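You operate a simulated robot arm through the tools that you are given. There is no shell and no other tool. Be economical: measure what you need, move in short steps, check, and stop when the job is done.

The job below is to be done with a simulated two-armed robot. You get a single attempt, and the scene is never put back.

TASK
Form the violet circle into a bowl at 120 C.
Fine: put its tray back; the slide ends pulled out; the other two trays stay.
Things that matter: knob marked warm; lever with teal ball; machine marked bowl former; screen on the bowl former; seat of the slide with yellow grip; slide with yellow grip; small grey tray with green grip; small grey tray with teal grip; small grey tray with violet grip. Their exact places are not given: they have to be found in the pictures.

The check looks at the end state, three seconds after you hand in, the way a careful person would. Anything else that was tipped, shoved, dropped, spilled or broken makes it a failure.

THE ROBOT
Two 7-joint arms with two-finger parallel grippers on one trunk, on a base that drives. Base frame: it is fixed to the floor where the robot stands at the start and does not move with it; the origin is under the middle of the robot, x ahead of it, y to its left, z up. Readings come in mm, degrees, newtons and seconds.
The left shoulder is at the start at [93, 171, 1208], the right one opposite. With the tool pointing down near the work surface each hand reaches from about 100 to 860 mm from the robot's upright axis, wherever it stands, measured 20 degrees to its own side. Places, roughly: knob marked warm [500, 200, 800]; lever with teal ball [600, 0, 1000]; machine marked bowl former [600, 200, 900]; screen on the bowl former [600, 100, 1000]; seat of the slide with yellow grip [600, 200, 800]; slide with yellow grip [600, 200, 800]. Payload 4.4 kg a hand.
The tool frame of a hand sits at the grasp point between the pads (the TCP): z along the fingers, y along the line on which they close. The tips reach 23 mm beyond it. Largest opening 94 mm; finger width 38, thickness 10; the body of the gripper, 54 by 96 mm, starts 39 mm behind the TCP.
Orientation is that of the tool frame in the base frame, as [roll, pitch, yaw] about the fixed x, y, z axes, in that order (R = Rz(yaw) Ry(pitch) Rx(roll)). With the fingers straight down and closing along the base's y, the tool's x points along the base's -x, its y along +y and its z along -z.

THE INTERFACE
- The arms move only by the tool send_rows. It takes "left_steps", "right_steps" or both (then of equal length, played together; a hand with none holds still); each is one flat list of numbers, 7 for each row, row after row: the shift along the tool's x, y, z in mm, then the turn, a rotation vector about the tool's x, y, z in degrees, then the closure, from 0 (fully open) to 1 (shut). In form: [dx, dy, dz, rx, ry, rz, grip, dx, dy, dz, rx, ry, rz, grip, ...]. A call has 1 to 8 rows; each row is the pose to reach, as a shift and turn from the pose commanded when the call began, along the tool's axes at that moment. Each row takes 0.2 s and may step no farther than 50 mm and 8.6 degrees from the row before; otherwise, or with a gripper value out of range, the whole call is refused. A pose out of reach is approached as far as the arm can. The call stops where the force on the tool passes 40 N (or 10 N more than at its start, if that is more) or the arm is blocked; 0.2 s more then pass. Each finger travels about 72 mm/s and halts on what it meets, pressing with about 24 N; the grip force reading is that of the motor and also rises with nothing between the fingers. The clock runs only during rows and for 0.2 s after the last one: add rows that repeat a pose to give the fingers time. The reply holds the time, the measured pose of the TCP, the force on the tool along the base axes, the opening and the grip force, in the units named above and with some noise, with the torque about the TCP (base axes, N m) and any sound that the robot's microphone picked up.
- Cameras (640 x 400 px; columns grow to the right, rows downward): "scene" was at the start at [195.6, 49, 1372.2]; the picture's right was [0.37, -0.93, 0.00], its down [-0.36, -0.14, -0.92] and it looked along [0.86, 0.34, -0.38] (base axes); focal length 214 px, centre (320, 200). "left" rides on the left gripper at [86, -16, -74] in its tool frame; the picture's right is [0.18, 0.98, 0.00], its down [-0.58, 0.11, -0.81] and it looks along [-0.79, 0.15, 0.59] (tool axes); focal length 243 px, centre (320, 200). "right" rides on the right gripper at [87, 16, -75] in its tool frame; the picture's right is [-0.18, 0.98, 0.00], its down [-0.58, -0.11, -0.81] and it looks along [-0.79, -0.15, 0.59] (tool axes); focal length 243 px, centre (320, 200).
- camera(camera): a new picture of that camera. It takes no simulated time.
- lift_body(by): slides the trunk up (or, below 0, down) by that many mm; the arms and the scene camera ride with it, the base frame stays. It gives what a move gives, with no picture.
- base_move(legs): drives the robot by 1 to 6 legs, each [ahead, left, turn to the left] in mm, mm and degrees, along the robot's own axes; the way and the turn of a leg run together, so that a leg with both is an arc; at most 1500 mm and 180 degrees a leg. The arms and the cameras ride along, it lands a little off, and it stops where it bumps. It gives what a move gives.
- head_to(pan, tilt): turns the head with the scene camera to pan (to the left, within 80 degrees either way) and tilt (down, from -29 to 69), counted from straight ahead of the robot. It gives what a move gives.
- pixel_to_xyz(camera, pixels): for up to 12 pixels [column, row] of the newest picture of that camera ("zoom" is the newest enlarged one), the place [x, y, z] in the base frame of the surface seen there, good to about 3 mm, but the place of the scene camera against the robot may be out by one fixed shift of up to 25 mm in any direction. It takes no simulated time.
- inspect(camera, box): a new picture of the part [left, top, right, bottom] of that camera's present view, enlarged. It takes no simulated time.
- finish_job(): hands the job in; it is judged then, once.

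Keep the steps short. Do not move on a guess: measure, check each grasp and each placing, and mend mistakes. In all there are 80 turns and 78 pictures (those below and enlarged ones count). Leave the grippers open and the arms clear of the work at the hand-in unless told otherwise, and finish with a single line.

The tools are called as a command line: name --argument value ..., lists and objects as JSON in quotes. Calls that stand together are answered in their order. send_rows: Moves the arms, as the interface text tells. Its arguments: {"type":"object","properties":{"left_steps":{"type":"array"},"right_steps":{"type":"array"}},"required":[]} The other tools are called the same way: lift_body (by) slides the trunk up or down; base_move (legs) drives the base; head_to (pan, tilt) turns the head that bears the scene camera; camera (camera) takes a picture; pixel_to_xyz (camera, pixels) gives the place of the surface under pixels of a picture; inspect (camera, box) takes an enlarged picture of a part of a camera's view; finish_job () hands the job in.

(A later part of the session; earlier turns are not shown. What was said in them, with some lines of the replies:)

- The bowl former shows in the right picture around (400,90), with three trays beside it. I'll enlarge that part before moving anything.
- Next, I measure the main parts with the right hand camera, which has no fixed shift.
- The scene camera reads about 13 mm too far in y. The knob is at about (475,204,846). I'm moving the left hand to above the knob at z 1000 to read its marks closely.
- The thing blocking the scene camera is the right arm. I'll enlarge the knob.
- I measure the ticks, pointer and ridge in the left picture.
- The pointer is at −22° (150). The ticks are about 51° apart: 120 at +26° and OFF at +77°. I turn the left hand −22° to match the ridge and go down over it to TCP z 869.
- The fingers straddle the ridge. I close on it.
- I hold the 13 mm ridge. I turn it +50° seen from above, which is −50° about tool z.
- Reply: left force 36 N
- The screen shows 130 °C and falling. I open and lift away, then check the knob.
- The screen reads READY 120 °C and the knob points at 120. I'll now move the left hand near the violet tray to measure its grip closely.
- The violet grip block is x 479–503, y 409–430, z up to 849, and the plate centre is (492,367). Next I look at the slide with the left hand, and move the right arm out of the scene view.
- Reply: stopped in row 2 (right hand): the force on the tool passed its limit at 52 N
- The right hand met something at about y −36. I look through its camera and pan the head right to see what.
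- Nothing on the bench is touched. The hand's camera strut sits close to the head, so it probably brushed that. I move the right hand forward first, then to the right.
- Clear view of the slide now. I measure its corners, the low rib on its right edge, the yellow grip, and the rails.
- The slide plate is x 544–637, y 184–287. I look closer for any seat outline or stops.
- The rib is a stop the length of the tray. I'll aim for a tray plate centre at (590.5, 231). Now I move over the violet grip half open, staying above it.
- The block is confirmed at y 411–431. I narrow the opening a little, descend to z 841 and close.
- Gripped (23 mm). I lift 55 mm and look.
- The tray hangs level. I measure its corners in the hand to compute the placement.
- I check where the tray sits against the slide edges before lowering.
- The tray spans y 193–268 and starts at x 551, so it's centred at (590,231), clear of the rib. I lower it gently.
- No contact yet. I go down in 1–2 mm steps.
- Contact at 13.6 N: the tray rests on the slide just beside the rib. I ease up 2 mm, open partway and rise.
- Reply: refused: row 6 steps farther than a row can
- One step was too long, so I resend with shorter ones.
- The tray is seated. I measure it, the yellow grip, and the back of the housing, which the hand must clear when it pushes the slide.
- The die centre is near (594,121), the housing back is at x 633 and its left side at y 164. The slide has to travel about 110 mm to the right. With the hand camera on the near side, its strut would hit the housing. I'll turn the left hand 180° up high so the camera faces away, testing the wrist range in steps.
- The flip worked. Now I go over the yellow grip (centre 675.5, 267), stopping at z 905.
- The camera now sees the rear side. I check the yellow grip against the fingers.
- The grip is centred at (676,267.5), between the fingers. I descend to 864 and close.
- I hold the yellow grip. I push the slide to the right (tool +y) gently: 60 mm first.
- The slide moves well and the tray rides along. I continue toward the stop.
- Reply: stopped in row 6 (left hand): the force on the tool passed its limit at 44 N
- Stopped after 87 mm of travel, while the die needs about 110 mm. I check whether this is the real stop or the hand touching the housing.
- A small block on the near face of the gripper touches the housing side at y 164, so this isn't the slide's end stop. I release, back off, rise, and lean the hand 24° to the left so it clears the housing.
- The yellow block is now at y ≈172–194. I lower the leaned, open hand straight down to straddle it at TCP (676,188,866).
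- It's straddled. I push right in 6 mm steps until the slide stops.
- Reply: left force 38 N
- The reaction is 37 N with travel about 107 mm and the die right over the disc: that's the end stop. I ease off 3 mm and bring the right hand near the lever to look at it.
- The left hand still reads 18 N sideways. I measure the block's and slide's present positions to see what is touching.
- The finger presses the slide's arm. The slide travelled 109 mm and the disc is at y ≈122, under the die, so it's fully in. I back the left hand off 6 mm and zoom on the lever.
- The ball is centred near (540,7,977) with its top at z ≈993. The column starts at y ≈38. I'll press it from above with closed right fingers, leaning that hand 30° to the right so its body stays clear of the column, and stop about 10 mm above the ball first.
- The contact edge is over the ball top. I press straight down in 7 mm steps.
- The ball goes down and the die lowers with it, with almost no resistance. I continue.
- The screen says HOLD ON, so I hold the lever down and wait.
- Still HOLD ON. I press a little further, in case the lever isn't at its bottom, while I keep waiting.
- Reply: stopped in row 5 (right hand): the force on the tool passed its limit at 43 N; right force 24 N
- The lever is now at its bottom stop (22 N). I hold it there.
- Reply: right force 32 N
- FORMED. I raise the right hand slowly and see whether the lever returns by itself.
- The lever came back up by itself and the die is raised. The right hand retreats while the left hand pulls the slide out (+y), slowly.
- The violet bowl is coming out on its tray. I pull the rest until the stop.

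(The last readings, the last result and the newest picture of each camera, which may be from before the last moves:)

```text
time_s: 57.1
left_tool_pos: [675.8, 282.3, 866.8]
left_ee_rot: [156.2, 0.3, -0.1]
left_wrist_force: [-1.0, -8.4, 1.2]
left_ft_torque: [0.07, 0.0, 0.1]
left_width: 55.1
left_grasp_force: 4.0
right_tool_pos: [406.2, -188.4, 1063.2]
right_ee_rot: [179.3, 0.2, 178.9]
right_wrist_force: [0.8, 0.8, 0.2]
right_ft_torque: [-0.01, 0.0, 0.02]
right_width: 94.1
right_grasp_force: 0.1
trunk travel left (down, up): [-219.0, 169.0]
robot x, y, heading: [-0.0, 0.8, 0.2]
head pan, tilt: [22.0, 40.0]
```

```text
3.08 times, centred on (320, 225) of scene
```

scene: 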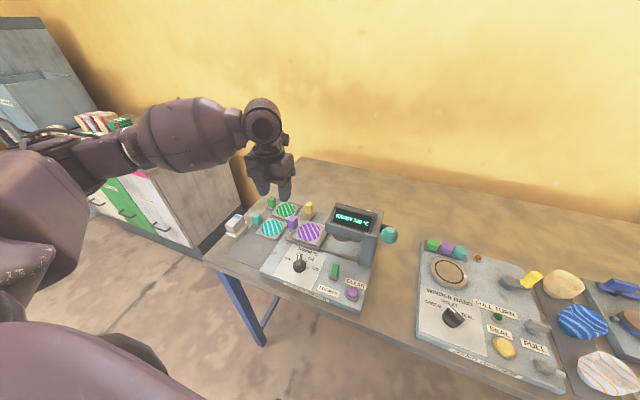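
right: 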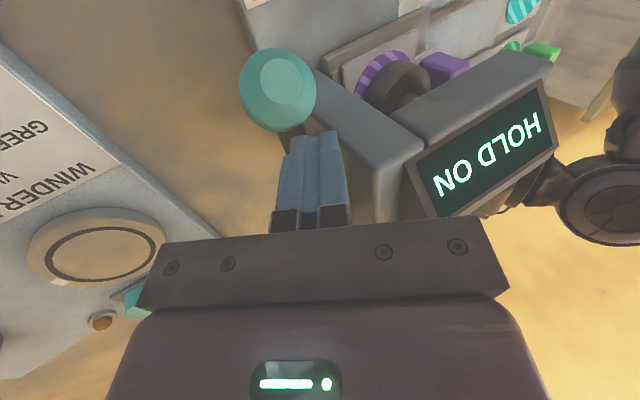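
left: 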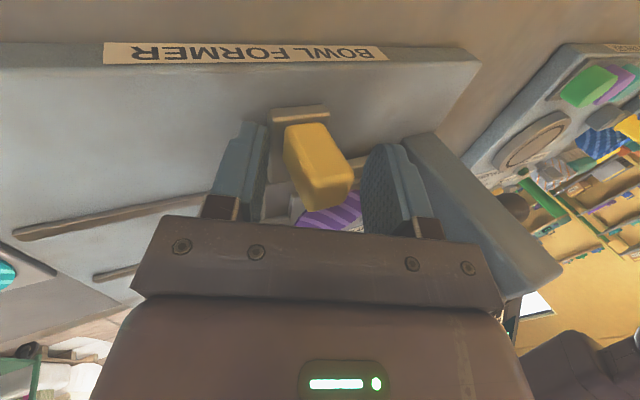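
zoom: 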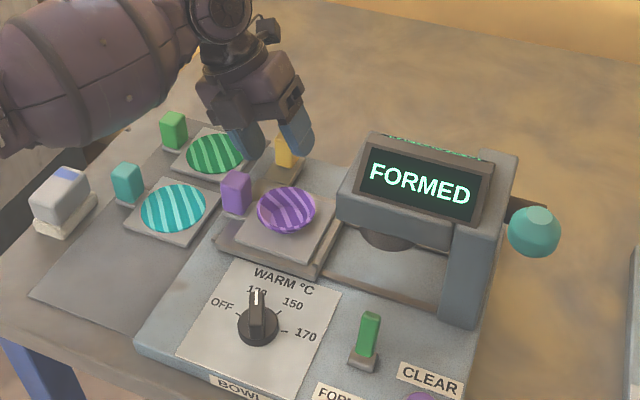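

The slide is fully out against its stop, with the bowl on its tray. I ease off, lift clear and straighten the hand.

send_rows --left_steps '[0, 3.7, 1.6, 0, 0, 0, 0.45, 0, 15.9, -25.8, 0, 0, 0, 0.45, 0, 32, -62, 0, 0, 0, 0.45, 0, 50, -102, 8, 0, 0, 0.45, 0, 58, -120, 16, 0, 0, 0.45, 0, 58, -120, 24, 0, 0, 0.45]'

send_rows --left_steps '[-30, 0, 0, 0, 0, 0, 0.45, -60, -3, 0, 0, 0, 0, 0.45, -87, -6, 20, 0, 0, 0, 0.45, -87, -6, 55, 0, 0, 0, 0.45, -87, -6, 70, 0, 0, 0, 0.45]'

camera --camera "left"

```text
time_s: 58.5
left_tool_pos: [676.1, 279.4, 999.4]
left_ee_rot: [-179.6, 0.2, 0.1]
left_wrist_force: [0.5, -0.4, -0.1]
left_ft_torque: [0.02, -0.02, 0.0]
left_width: 51.8
left_grasp_force: 0.0
right_tool_pos: [407.9, -187.1, 1062.5]
right_ee_rot: [179.4, 0.3, 179.0]
right_wrist_force: [0.0, 0.4, -0.8]
right_ft_torque: [0.01, 0.01, 0.0]
right_width: 94.3
right_grasp_force: 0.0
trunk travel left (down, up): [-219.0, 169.0]
robot x, y, heading: [-0.0, 3.0, 0.1]
head pan, tilt: [22.0, 40.0]
```

```text
time_s: 59.7
left_tool_pos: [591.2, 289.3, 929.5]
left_ee_rot: [-179.6, 0.2, 0.0]
left_wrist_force: [1.2, 0.3, 0.3]
left_ft_torque: [0.01, -0.02, 0.0]
left_width: 51.7
left_grasp_force: 0.0
right_tool_pos: [406.7, -186.1, 1062.8]
right_ee_rot: [179.4, 0.2, 178.9]
right_wrist_force: [-0.1, 0.3, 0.6]
right_ft_torque: [-0.01, -0.01, -0.02]
right_width: 94.1
right_grasp_force: 0.1
trunk travel left (down, up): [-219.0, 169.0]
robot x, y, heading: [0.4, 0.2, 0.1]
head pan, tilt: [22.0, 40.0]
```

```text
14 pictures are left
```

left: 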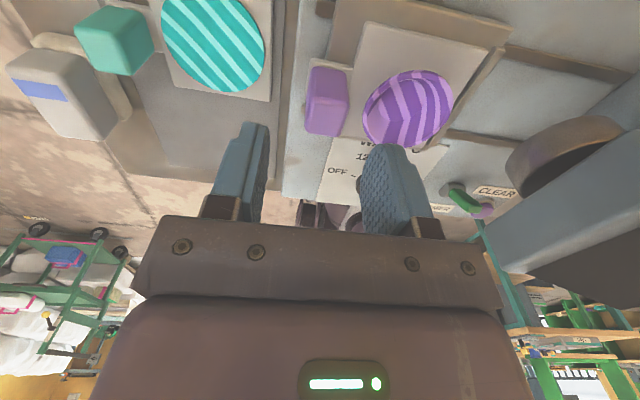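

I measure the violet block and the bowl rim. The right finger must fit between them.

pixel_to_xyz --camera "left" --pixels '[[310, 105], [344, 103], [325, 130], [325, 100], [366, 118], [385, 85], [450, 90], [430, 73], [410, 130], [355, 30], [345, 120], [410, 105]]'

```text
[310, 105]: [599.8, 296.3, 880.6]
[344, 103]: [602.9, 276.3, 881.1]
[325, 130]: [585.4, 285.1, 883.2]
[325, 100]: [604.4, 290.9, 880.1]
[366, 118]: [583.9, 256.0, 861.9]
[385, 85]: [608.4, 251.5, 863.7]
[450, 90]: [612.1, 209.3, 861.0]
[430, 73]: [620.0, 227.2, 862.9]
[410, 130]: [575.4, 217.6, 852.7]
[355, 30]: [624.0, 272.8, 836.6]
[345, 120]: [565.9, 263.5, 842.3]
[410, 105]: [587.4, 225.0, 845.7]
```

There's 17 mm between the block and the rim (rim z ≈862, block top 881). I grip high, with the tips just above the rim at TCP z 886 and an opening of 36 mm.

send_rows --left_steps '[-1, 3, 0, 0, 0, 0, 0.62, -1, 3, 15, 0, 0, 0, 0.62, -1, 3, 32, 0, 0, 0, 0.62, -1, 3, 43, 0, 0, 0, 0.62, -1, 3, 43, 0, 0, 0, 1, -1, 3, 43, 0, 0, 0, 1, -1, 3, 43, 0, 0, 0, 1]'

camera --camera "left"

```text
time_s: 61.3
left_tool_pos: [589.8, 284.3, 888.0]
left_ee_rot: [-179.7, 0.2, 0.0]
left_wrist_force: [-1.0, 0.5, -0.2]
left_ft_torque: [0.02, 0.02, 0.0]
left_width: 23.3
left_grasp_force: 23.4
right_tool_pos: [406.7, -187.1, 1063.0]
right_ee_rot: [179.4, 0.1, 179.0]
right_wrist_force: [0.2, 0.0, 0.7]
right_ft_torque: [0.01, 0.0, -0.02]
right_width: 94.0
right_grasp_force: 0.0
trunk travel left (down, up): [-219.0, 169.0]
robot x, y, heading: [2.9, 4.3, 0.2]
head pan, tilt: [22.0, 40.0]
```

```text
13 pictures are left
```

left: 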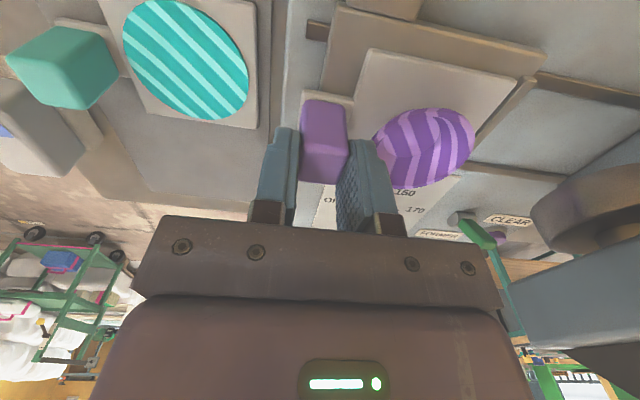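

Gripped (23 mm). I lift 30 mm gently, then carry it diagonally back above its place.

send_rows --left_steps '[0, 0, -8, 0, 0, 0, 1, 0, 0, -18, 0, 0, 0, 1, 0, 0, -30, 0, 0, 0, 1, 0, 0, -34, 0, 0, 0, 1, 0, 0, -34, 0, 0, 0, 1]'

camera --camera "left"

```text
time_s: 62.5
left_tool_pos: [588.4, 282.8, 922.9]
left_ee_rot: [-179.7, 0.2, 0.0]
left_wrist_force: [-0.5, -0.2, -1.2]
left_ft_torque: [0.03, -0.01, -0.03]
left_width: 23.4
left_grasp_force: 24.4
right_tool_pos: [407.2, -187.4, 1063.0]
right_ee_rot: [179.4, 0.3, 179.0]
right_wrist_force: [-0.3, -0.4, 0.0]
right_ft_torque: [0.02, -0.01, -0.02]
right_width: 93.9
right_grasp_force: 0.0
trunk travel left (down, up): [-219.0, 169.0]
robot x, y, heading: [0.5, 1.8, 0.3]
head pan, tilt: [22.0, 40.0]
```

```text
12 pictures are left
```

left: 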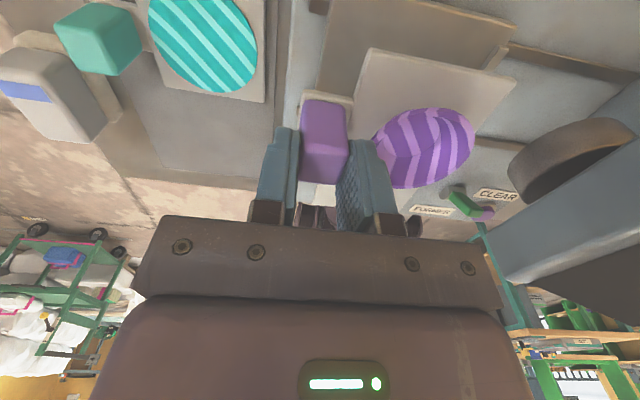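

The tray is level in the hand. I carry it to above its place.

send_rows --left_steps '[-20, -27, 0, 0, 0, 0, 1, -45, -61, 0, 0, 0, 0, 1, -70, -97, 0, 0, 0, 0, 1, -90, -125, 0, 0, 0, 0, 1, -98.5, -136, 0, 0, 0, 0, 1, -98.5, -136, 0, 0, 0, 0, 1]'

camera --camera "left"

inspect --camera "scene" --box '[190, 180, 370, 300]'

```text
time_s: 63.9
left_tool_pos: [487.4, 419.7, 923.7]
left_ee_rot: [-179.7, 0.2, 0.1]
left_wrist_force: [0.1, 0.2, -1.4]
left_ft_torque: [0.03, -0.01, 0.0]
left_width: 23.0
left_grasp_force: 24.5
right_tool_pos: [407.4, -187.6, 1063.3]
right_ee_rot: [179.5, 0.2, 179.0]
right_wrist_force: [-0.4, 1.2, -0.7]
right_ft_torque: [-0.01, -0.02, 0.0]
right_width: 93.9
right_grasp_force: 0.1
trunk travel left (down, up): [-219.0, 169.0]
robot x, y, heading: [-0.4, -0.2, 0.3]
head pan, tilt: [22.0, 40.0]
```

```text
11 pictures are left
```

left: 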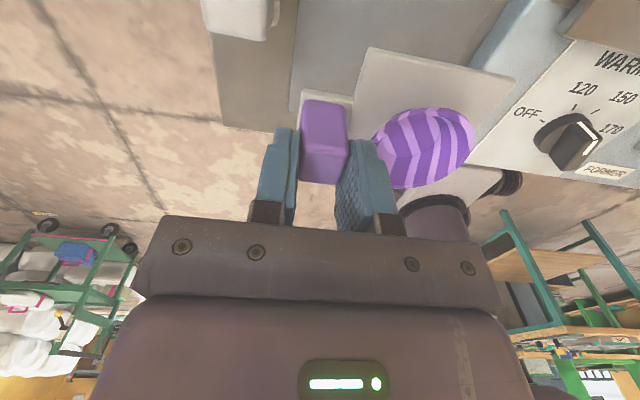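

```text
3.33 times, centred on (280, 240) of scene
```

zoom: 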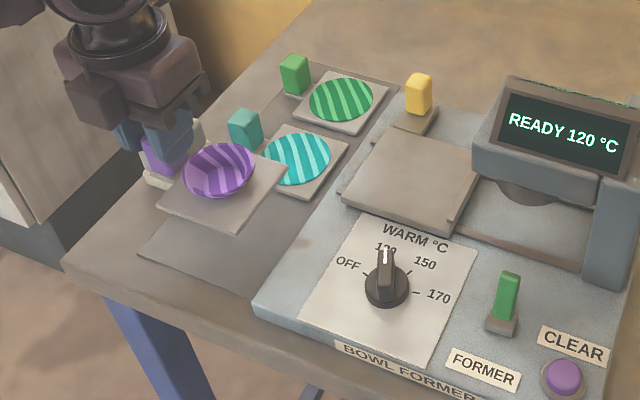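

I measure the tray's +x edge corners against the original (x 532, y 330–405).

pixel_to_xyz --camera "left" --pixels '[[372, 53], [510, 82], [440, 66], [352, 110], [325, 150], [310, 125], [344, 125], [365, 80], [505, 95], [300, 105]]'

pixel_to_xyz --camera "zoom" --pixels '[[162, 195], [236, 231], [283, 170], [145, 250], [248, 290]]'

```text
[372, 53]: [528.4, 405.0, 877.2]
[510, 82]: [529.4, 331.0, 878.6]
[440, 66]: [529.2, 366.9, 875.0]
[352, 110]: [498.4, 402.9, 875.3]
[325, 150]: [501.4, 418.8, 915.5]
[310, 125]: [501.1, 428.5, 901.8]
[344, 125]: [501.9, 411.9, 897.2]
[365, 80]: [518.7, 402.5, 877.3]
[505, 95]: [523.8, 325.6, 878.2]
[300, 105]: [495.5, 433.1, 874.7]
```

```text
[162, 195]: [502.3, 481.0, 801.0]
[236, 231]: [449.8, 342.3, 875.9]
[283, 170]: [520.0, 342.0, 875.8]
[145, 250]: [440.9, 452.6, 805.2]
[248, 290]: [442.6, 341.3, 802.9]
```

Position is within about 2 mm. I nudge +1.5 mm in x and lower 62 mm, then feel for contact.

send_rows --left_steps '[1.5, 0, 15, 0, 0, 0, 1, 1.5, 0, 32, 0, 0, 0, 1, 1.5, 0, 46, 0, 0, 0, 1, 1.5, 0, 56, 0, 0, 0, 1, 1.5, 0, 61, 0, 0, 0, 1, 1.5, 0, 63, 0, 0, 0, 1, 1.5, 0, 63, 0, 0, 0, 1]'

camera --camera "left"

```text
time_s: 65.5
left_tool_pos: [490.7, 420.2, 860.8]
left_ee_rot: [-179.7, 0.2, 0.0]
left_wrist_force: [0.2, -0.3, -0.8]
left_ft_torque: [0.05, -0.03, 0.03]
left_width: 23.2
left_grasp_force: 24.0
right_tool_pos: [407.7, -186.4, 1063.7]
right_ee_rot: [179.5, 0.2, 179.0]
right_wrist_force: [0.2, 0.3, 0.0]
right_ft_torque: [0.03, -0.02, 0.03]
right_width: 94.3
right_grasp_force: 0.1
trunk travel left (down, up): [-219.0, 169.0]
robot x, y, heading: [1.4, 0.1, 0.1]
head pan, tilt: [22.0, 40.0]
```

```text
9 pictures are left
```

left: 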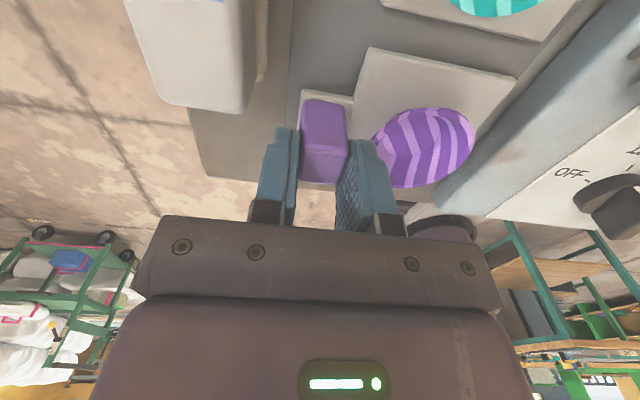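

Almost down. I lower in 1 mm steps until contact.

send_rows --left_steps '[0, 0, 2, 0, 0, 0, 1, 0, 0, 3, 0, 0, 0, 1, 0, 0, 4, 0, 0, 0, 1, 0, 0, 5, 0, 0, 0, 1, 0, 0, 5, 0, 0, 0, 1]'

```text
time_s: 66.7
left_tool_pos: [490.7, 419.8, 854.6]
left_ee_rot: [-179.6, 0.1, 0.0]
left_wrist_force: [-0.2, 0.2, 2.9]
left_ft_torque: [-0.25, 0.12, 0.0]
left_width: 23.4
left_grasp_force: 24.0
right_tool_pos: [406.6, -187.0, 1062.8]
right_ee_rot: [179.4, 0.2, 178.9]
right_wrist_force: [0.0, -0.6, 0.1]
right_ft_torque: [0.0, 0.01, -0.02]
right_width: 93.9
right_grasp_force: 0.1
trunk travel left (down, up): [-219.0, 169.0]
robot x, y, heading: [-2.7, -2.3, 0.1]
head pan, tilt: [22.0, 40.0]
```

First contact at 2.9 N. I go one more mm, open partway, and rise.

send_rows --left_steps '[0, 0, 1, 0, 0, 0, 1, 0, 0, 1, 0, 0, 0, 0.6, 0, 0, 1, 0, 0, 0, 0.6, 0, 0, -4, 0, 0, 0, 0.6, 0, 0, -25, 0, 0, 0, 0.6, 0, 0, -65, 0, 0, 0, 0.6, 0, 0, -110, 0, 0, 0, 0.4, 0, 0, -150, 0, 0, 0, 0.2]'

camera --camera "left"

inspect --camera "scene" --box '[190, 180, 410, 310]'

```text
time_s: 68.5
left_tool_pos: [489.8, 419.5, 1005.9]
left_ee_rot: [-179.8, 0.3, 0.0]
left_wrist_force: [-1.0, 0.1, 0.3]
left_ft_torque: [-0.01, -0.01, 0.0]
left_width: 75.2
left_grasp_force: 0.0
right_tool_pos: [406.5, -186.7, 1062.8]
right_ee_rot: [179.3, 0.3, 179.0]
right_wrist_force: [0.0, 0.3, 0.4]
right_ft_torque: [0.02, 0.0, -0.01]
right_width: 94.0
right_grasp_force: 0.1
trunk travel left (down, up): [-219.0, 169.0]
robot x, y, heading: [3.4, 0.3, 0.0]
head pan, tilt: [22.0, 40.0]
```

```text
8 pictures are left
```

left: 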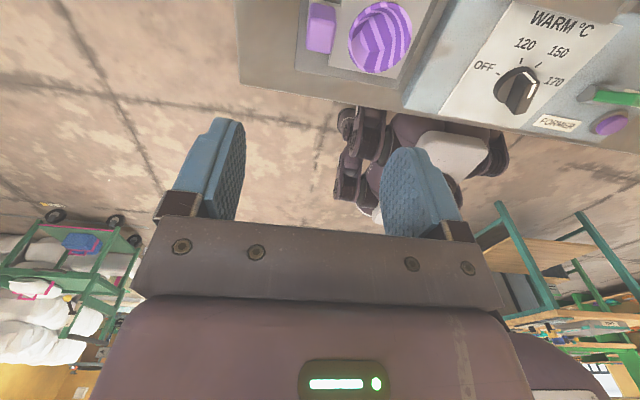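

```text
2.91 times, centred on (300, 245) of scene
```

zoom: 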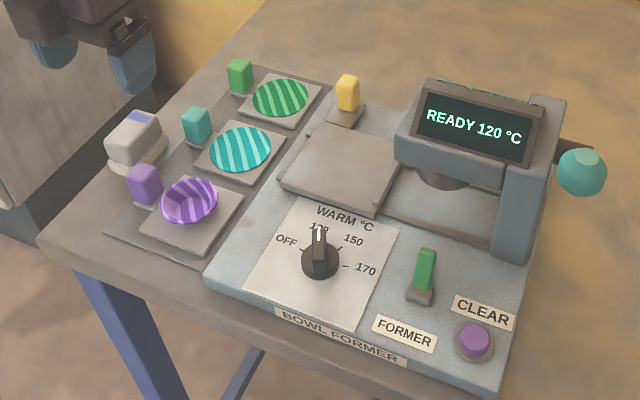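

Everything looks in place. I check the tray and slide positions by numbers. Scene values read about +13 in y.

pixel_to_xyz --camera "zoom" --pixels '[[143, 220], [206, 252], [241, 195], [145, 170], [348, 80], [376, 210], [282, 178], [190, 185], [110, 235], [190, 112]]'

```text
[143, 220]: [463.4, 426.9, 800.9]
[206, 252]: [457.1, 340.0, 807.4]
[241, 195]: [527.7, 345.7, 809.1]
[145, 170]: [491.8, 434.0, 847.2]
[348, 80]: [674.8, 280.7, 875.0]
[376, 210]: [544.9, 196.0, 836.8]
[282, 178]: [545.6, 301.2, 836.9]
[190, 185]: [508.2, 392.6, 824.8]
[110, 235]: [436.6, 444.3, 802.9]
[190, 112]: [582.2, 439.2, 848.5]
```

The tray is back within a few mm. The slide is out where it started, and the other trays haven't moved. I open the left gripper fully and rise a little more.

send_rows --left_steps '[0, 0, -40, 0, 0, 0, 0, 0, 0, -80, 0, 0, 0, 0, 0, 0, -80, 0, 0, 0, 0]'

finish_job

```text
time_s: 69.3
left_tool_pos: [491.8, 418.9, 1084.7]
left_ee_rot: [-179.6, 0.3, 0.0]
left_wrist_force: [0.5, 1.2, 0.3]
left_ft_torque: [0.0, 0.01, -0.03]
left_width: 94.0
left_grasp_force: 0.0
right_tool_pos: [406.5, -185.9, 1062.9]
right_ee_rot: [179.4, 0.3, 179.1]
right_wrist_force: [0.7, 0.7, -0.2]
right_ft_torque: [0.0, 0.03, -0.02]
right_width: 94.3
right_grasp_force: 0.1
trunk travel left (down, up): [-219.0, 169.0]
robot x, y, heading: [-0.7, 2.1, 0.1]
head pan, tilt: [22.0, 40.0]
```

```text
The job is handed in.
```

The violet circle was formed into a bowl at 120 °C; its tray is back within a few mm of where it started, the slide is pulled out, the other two trays were left alone, and the job is handed in.
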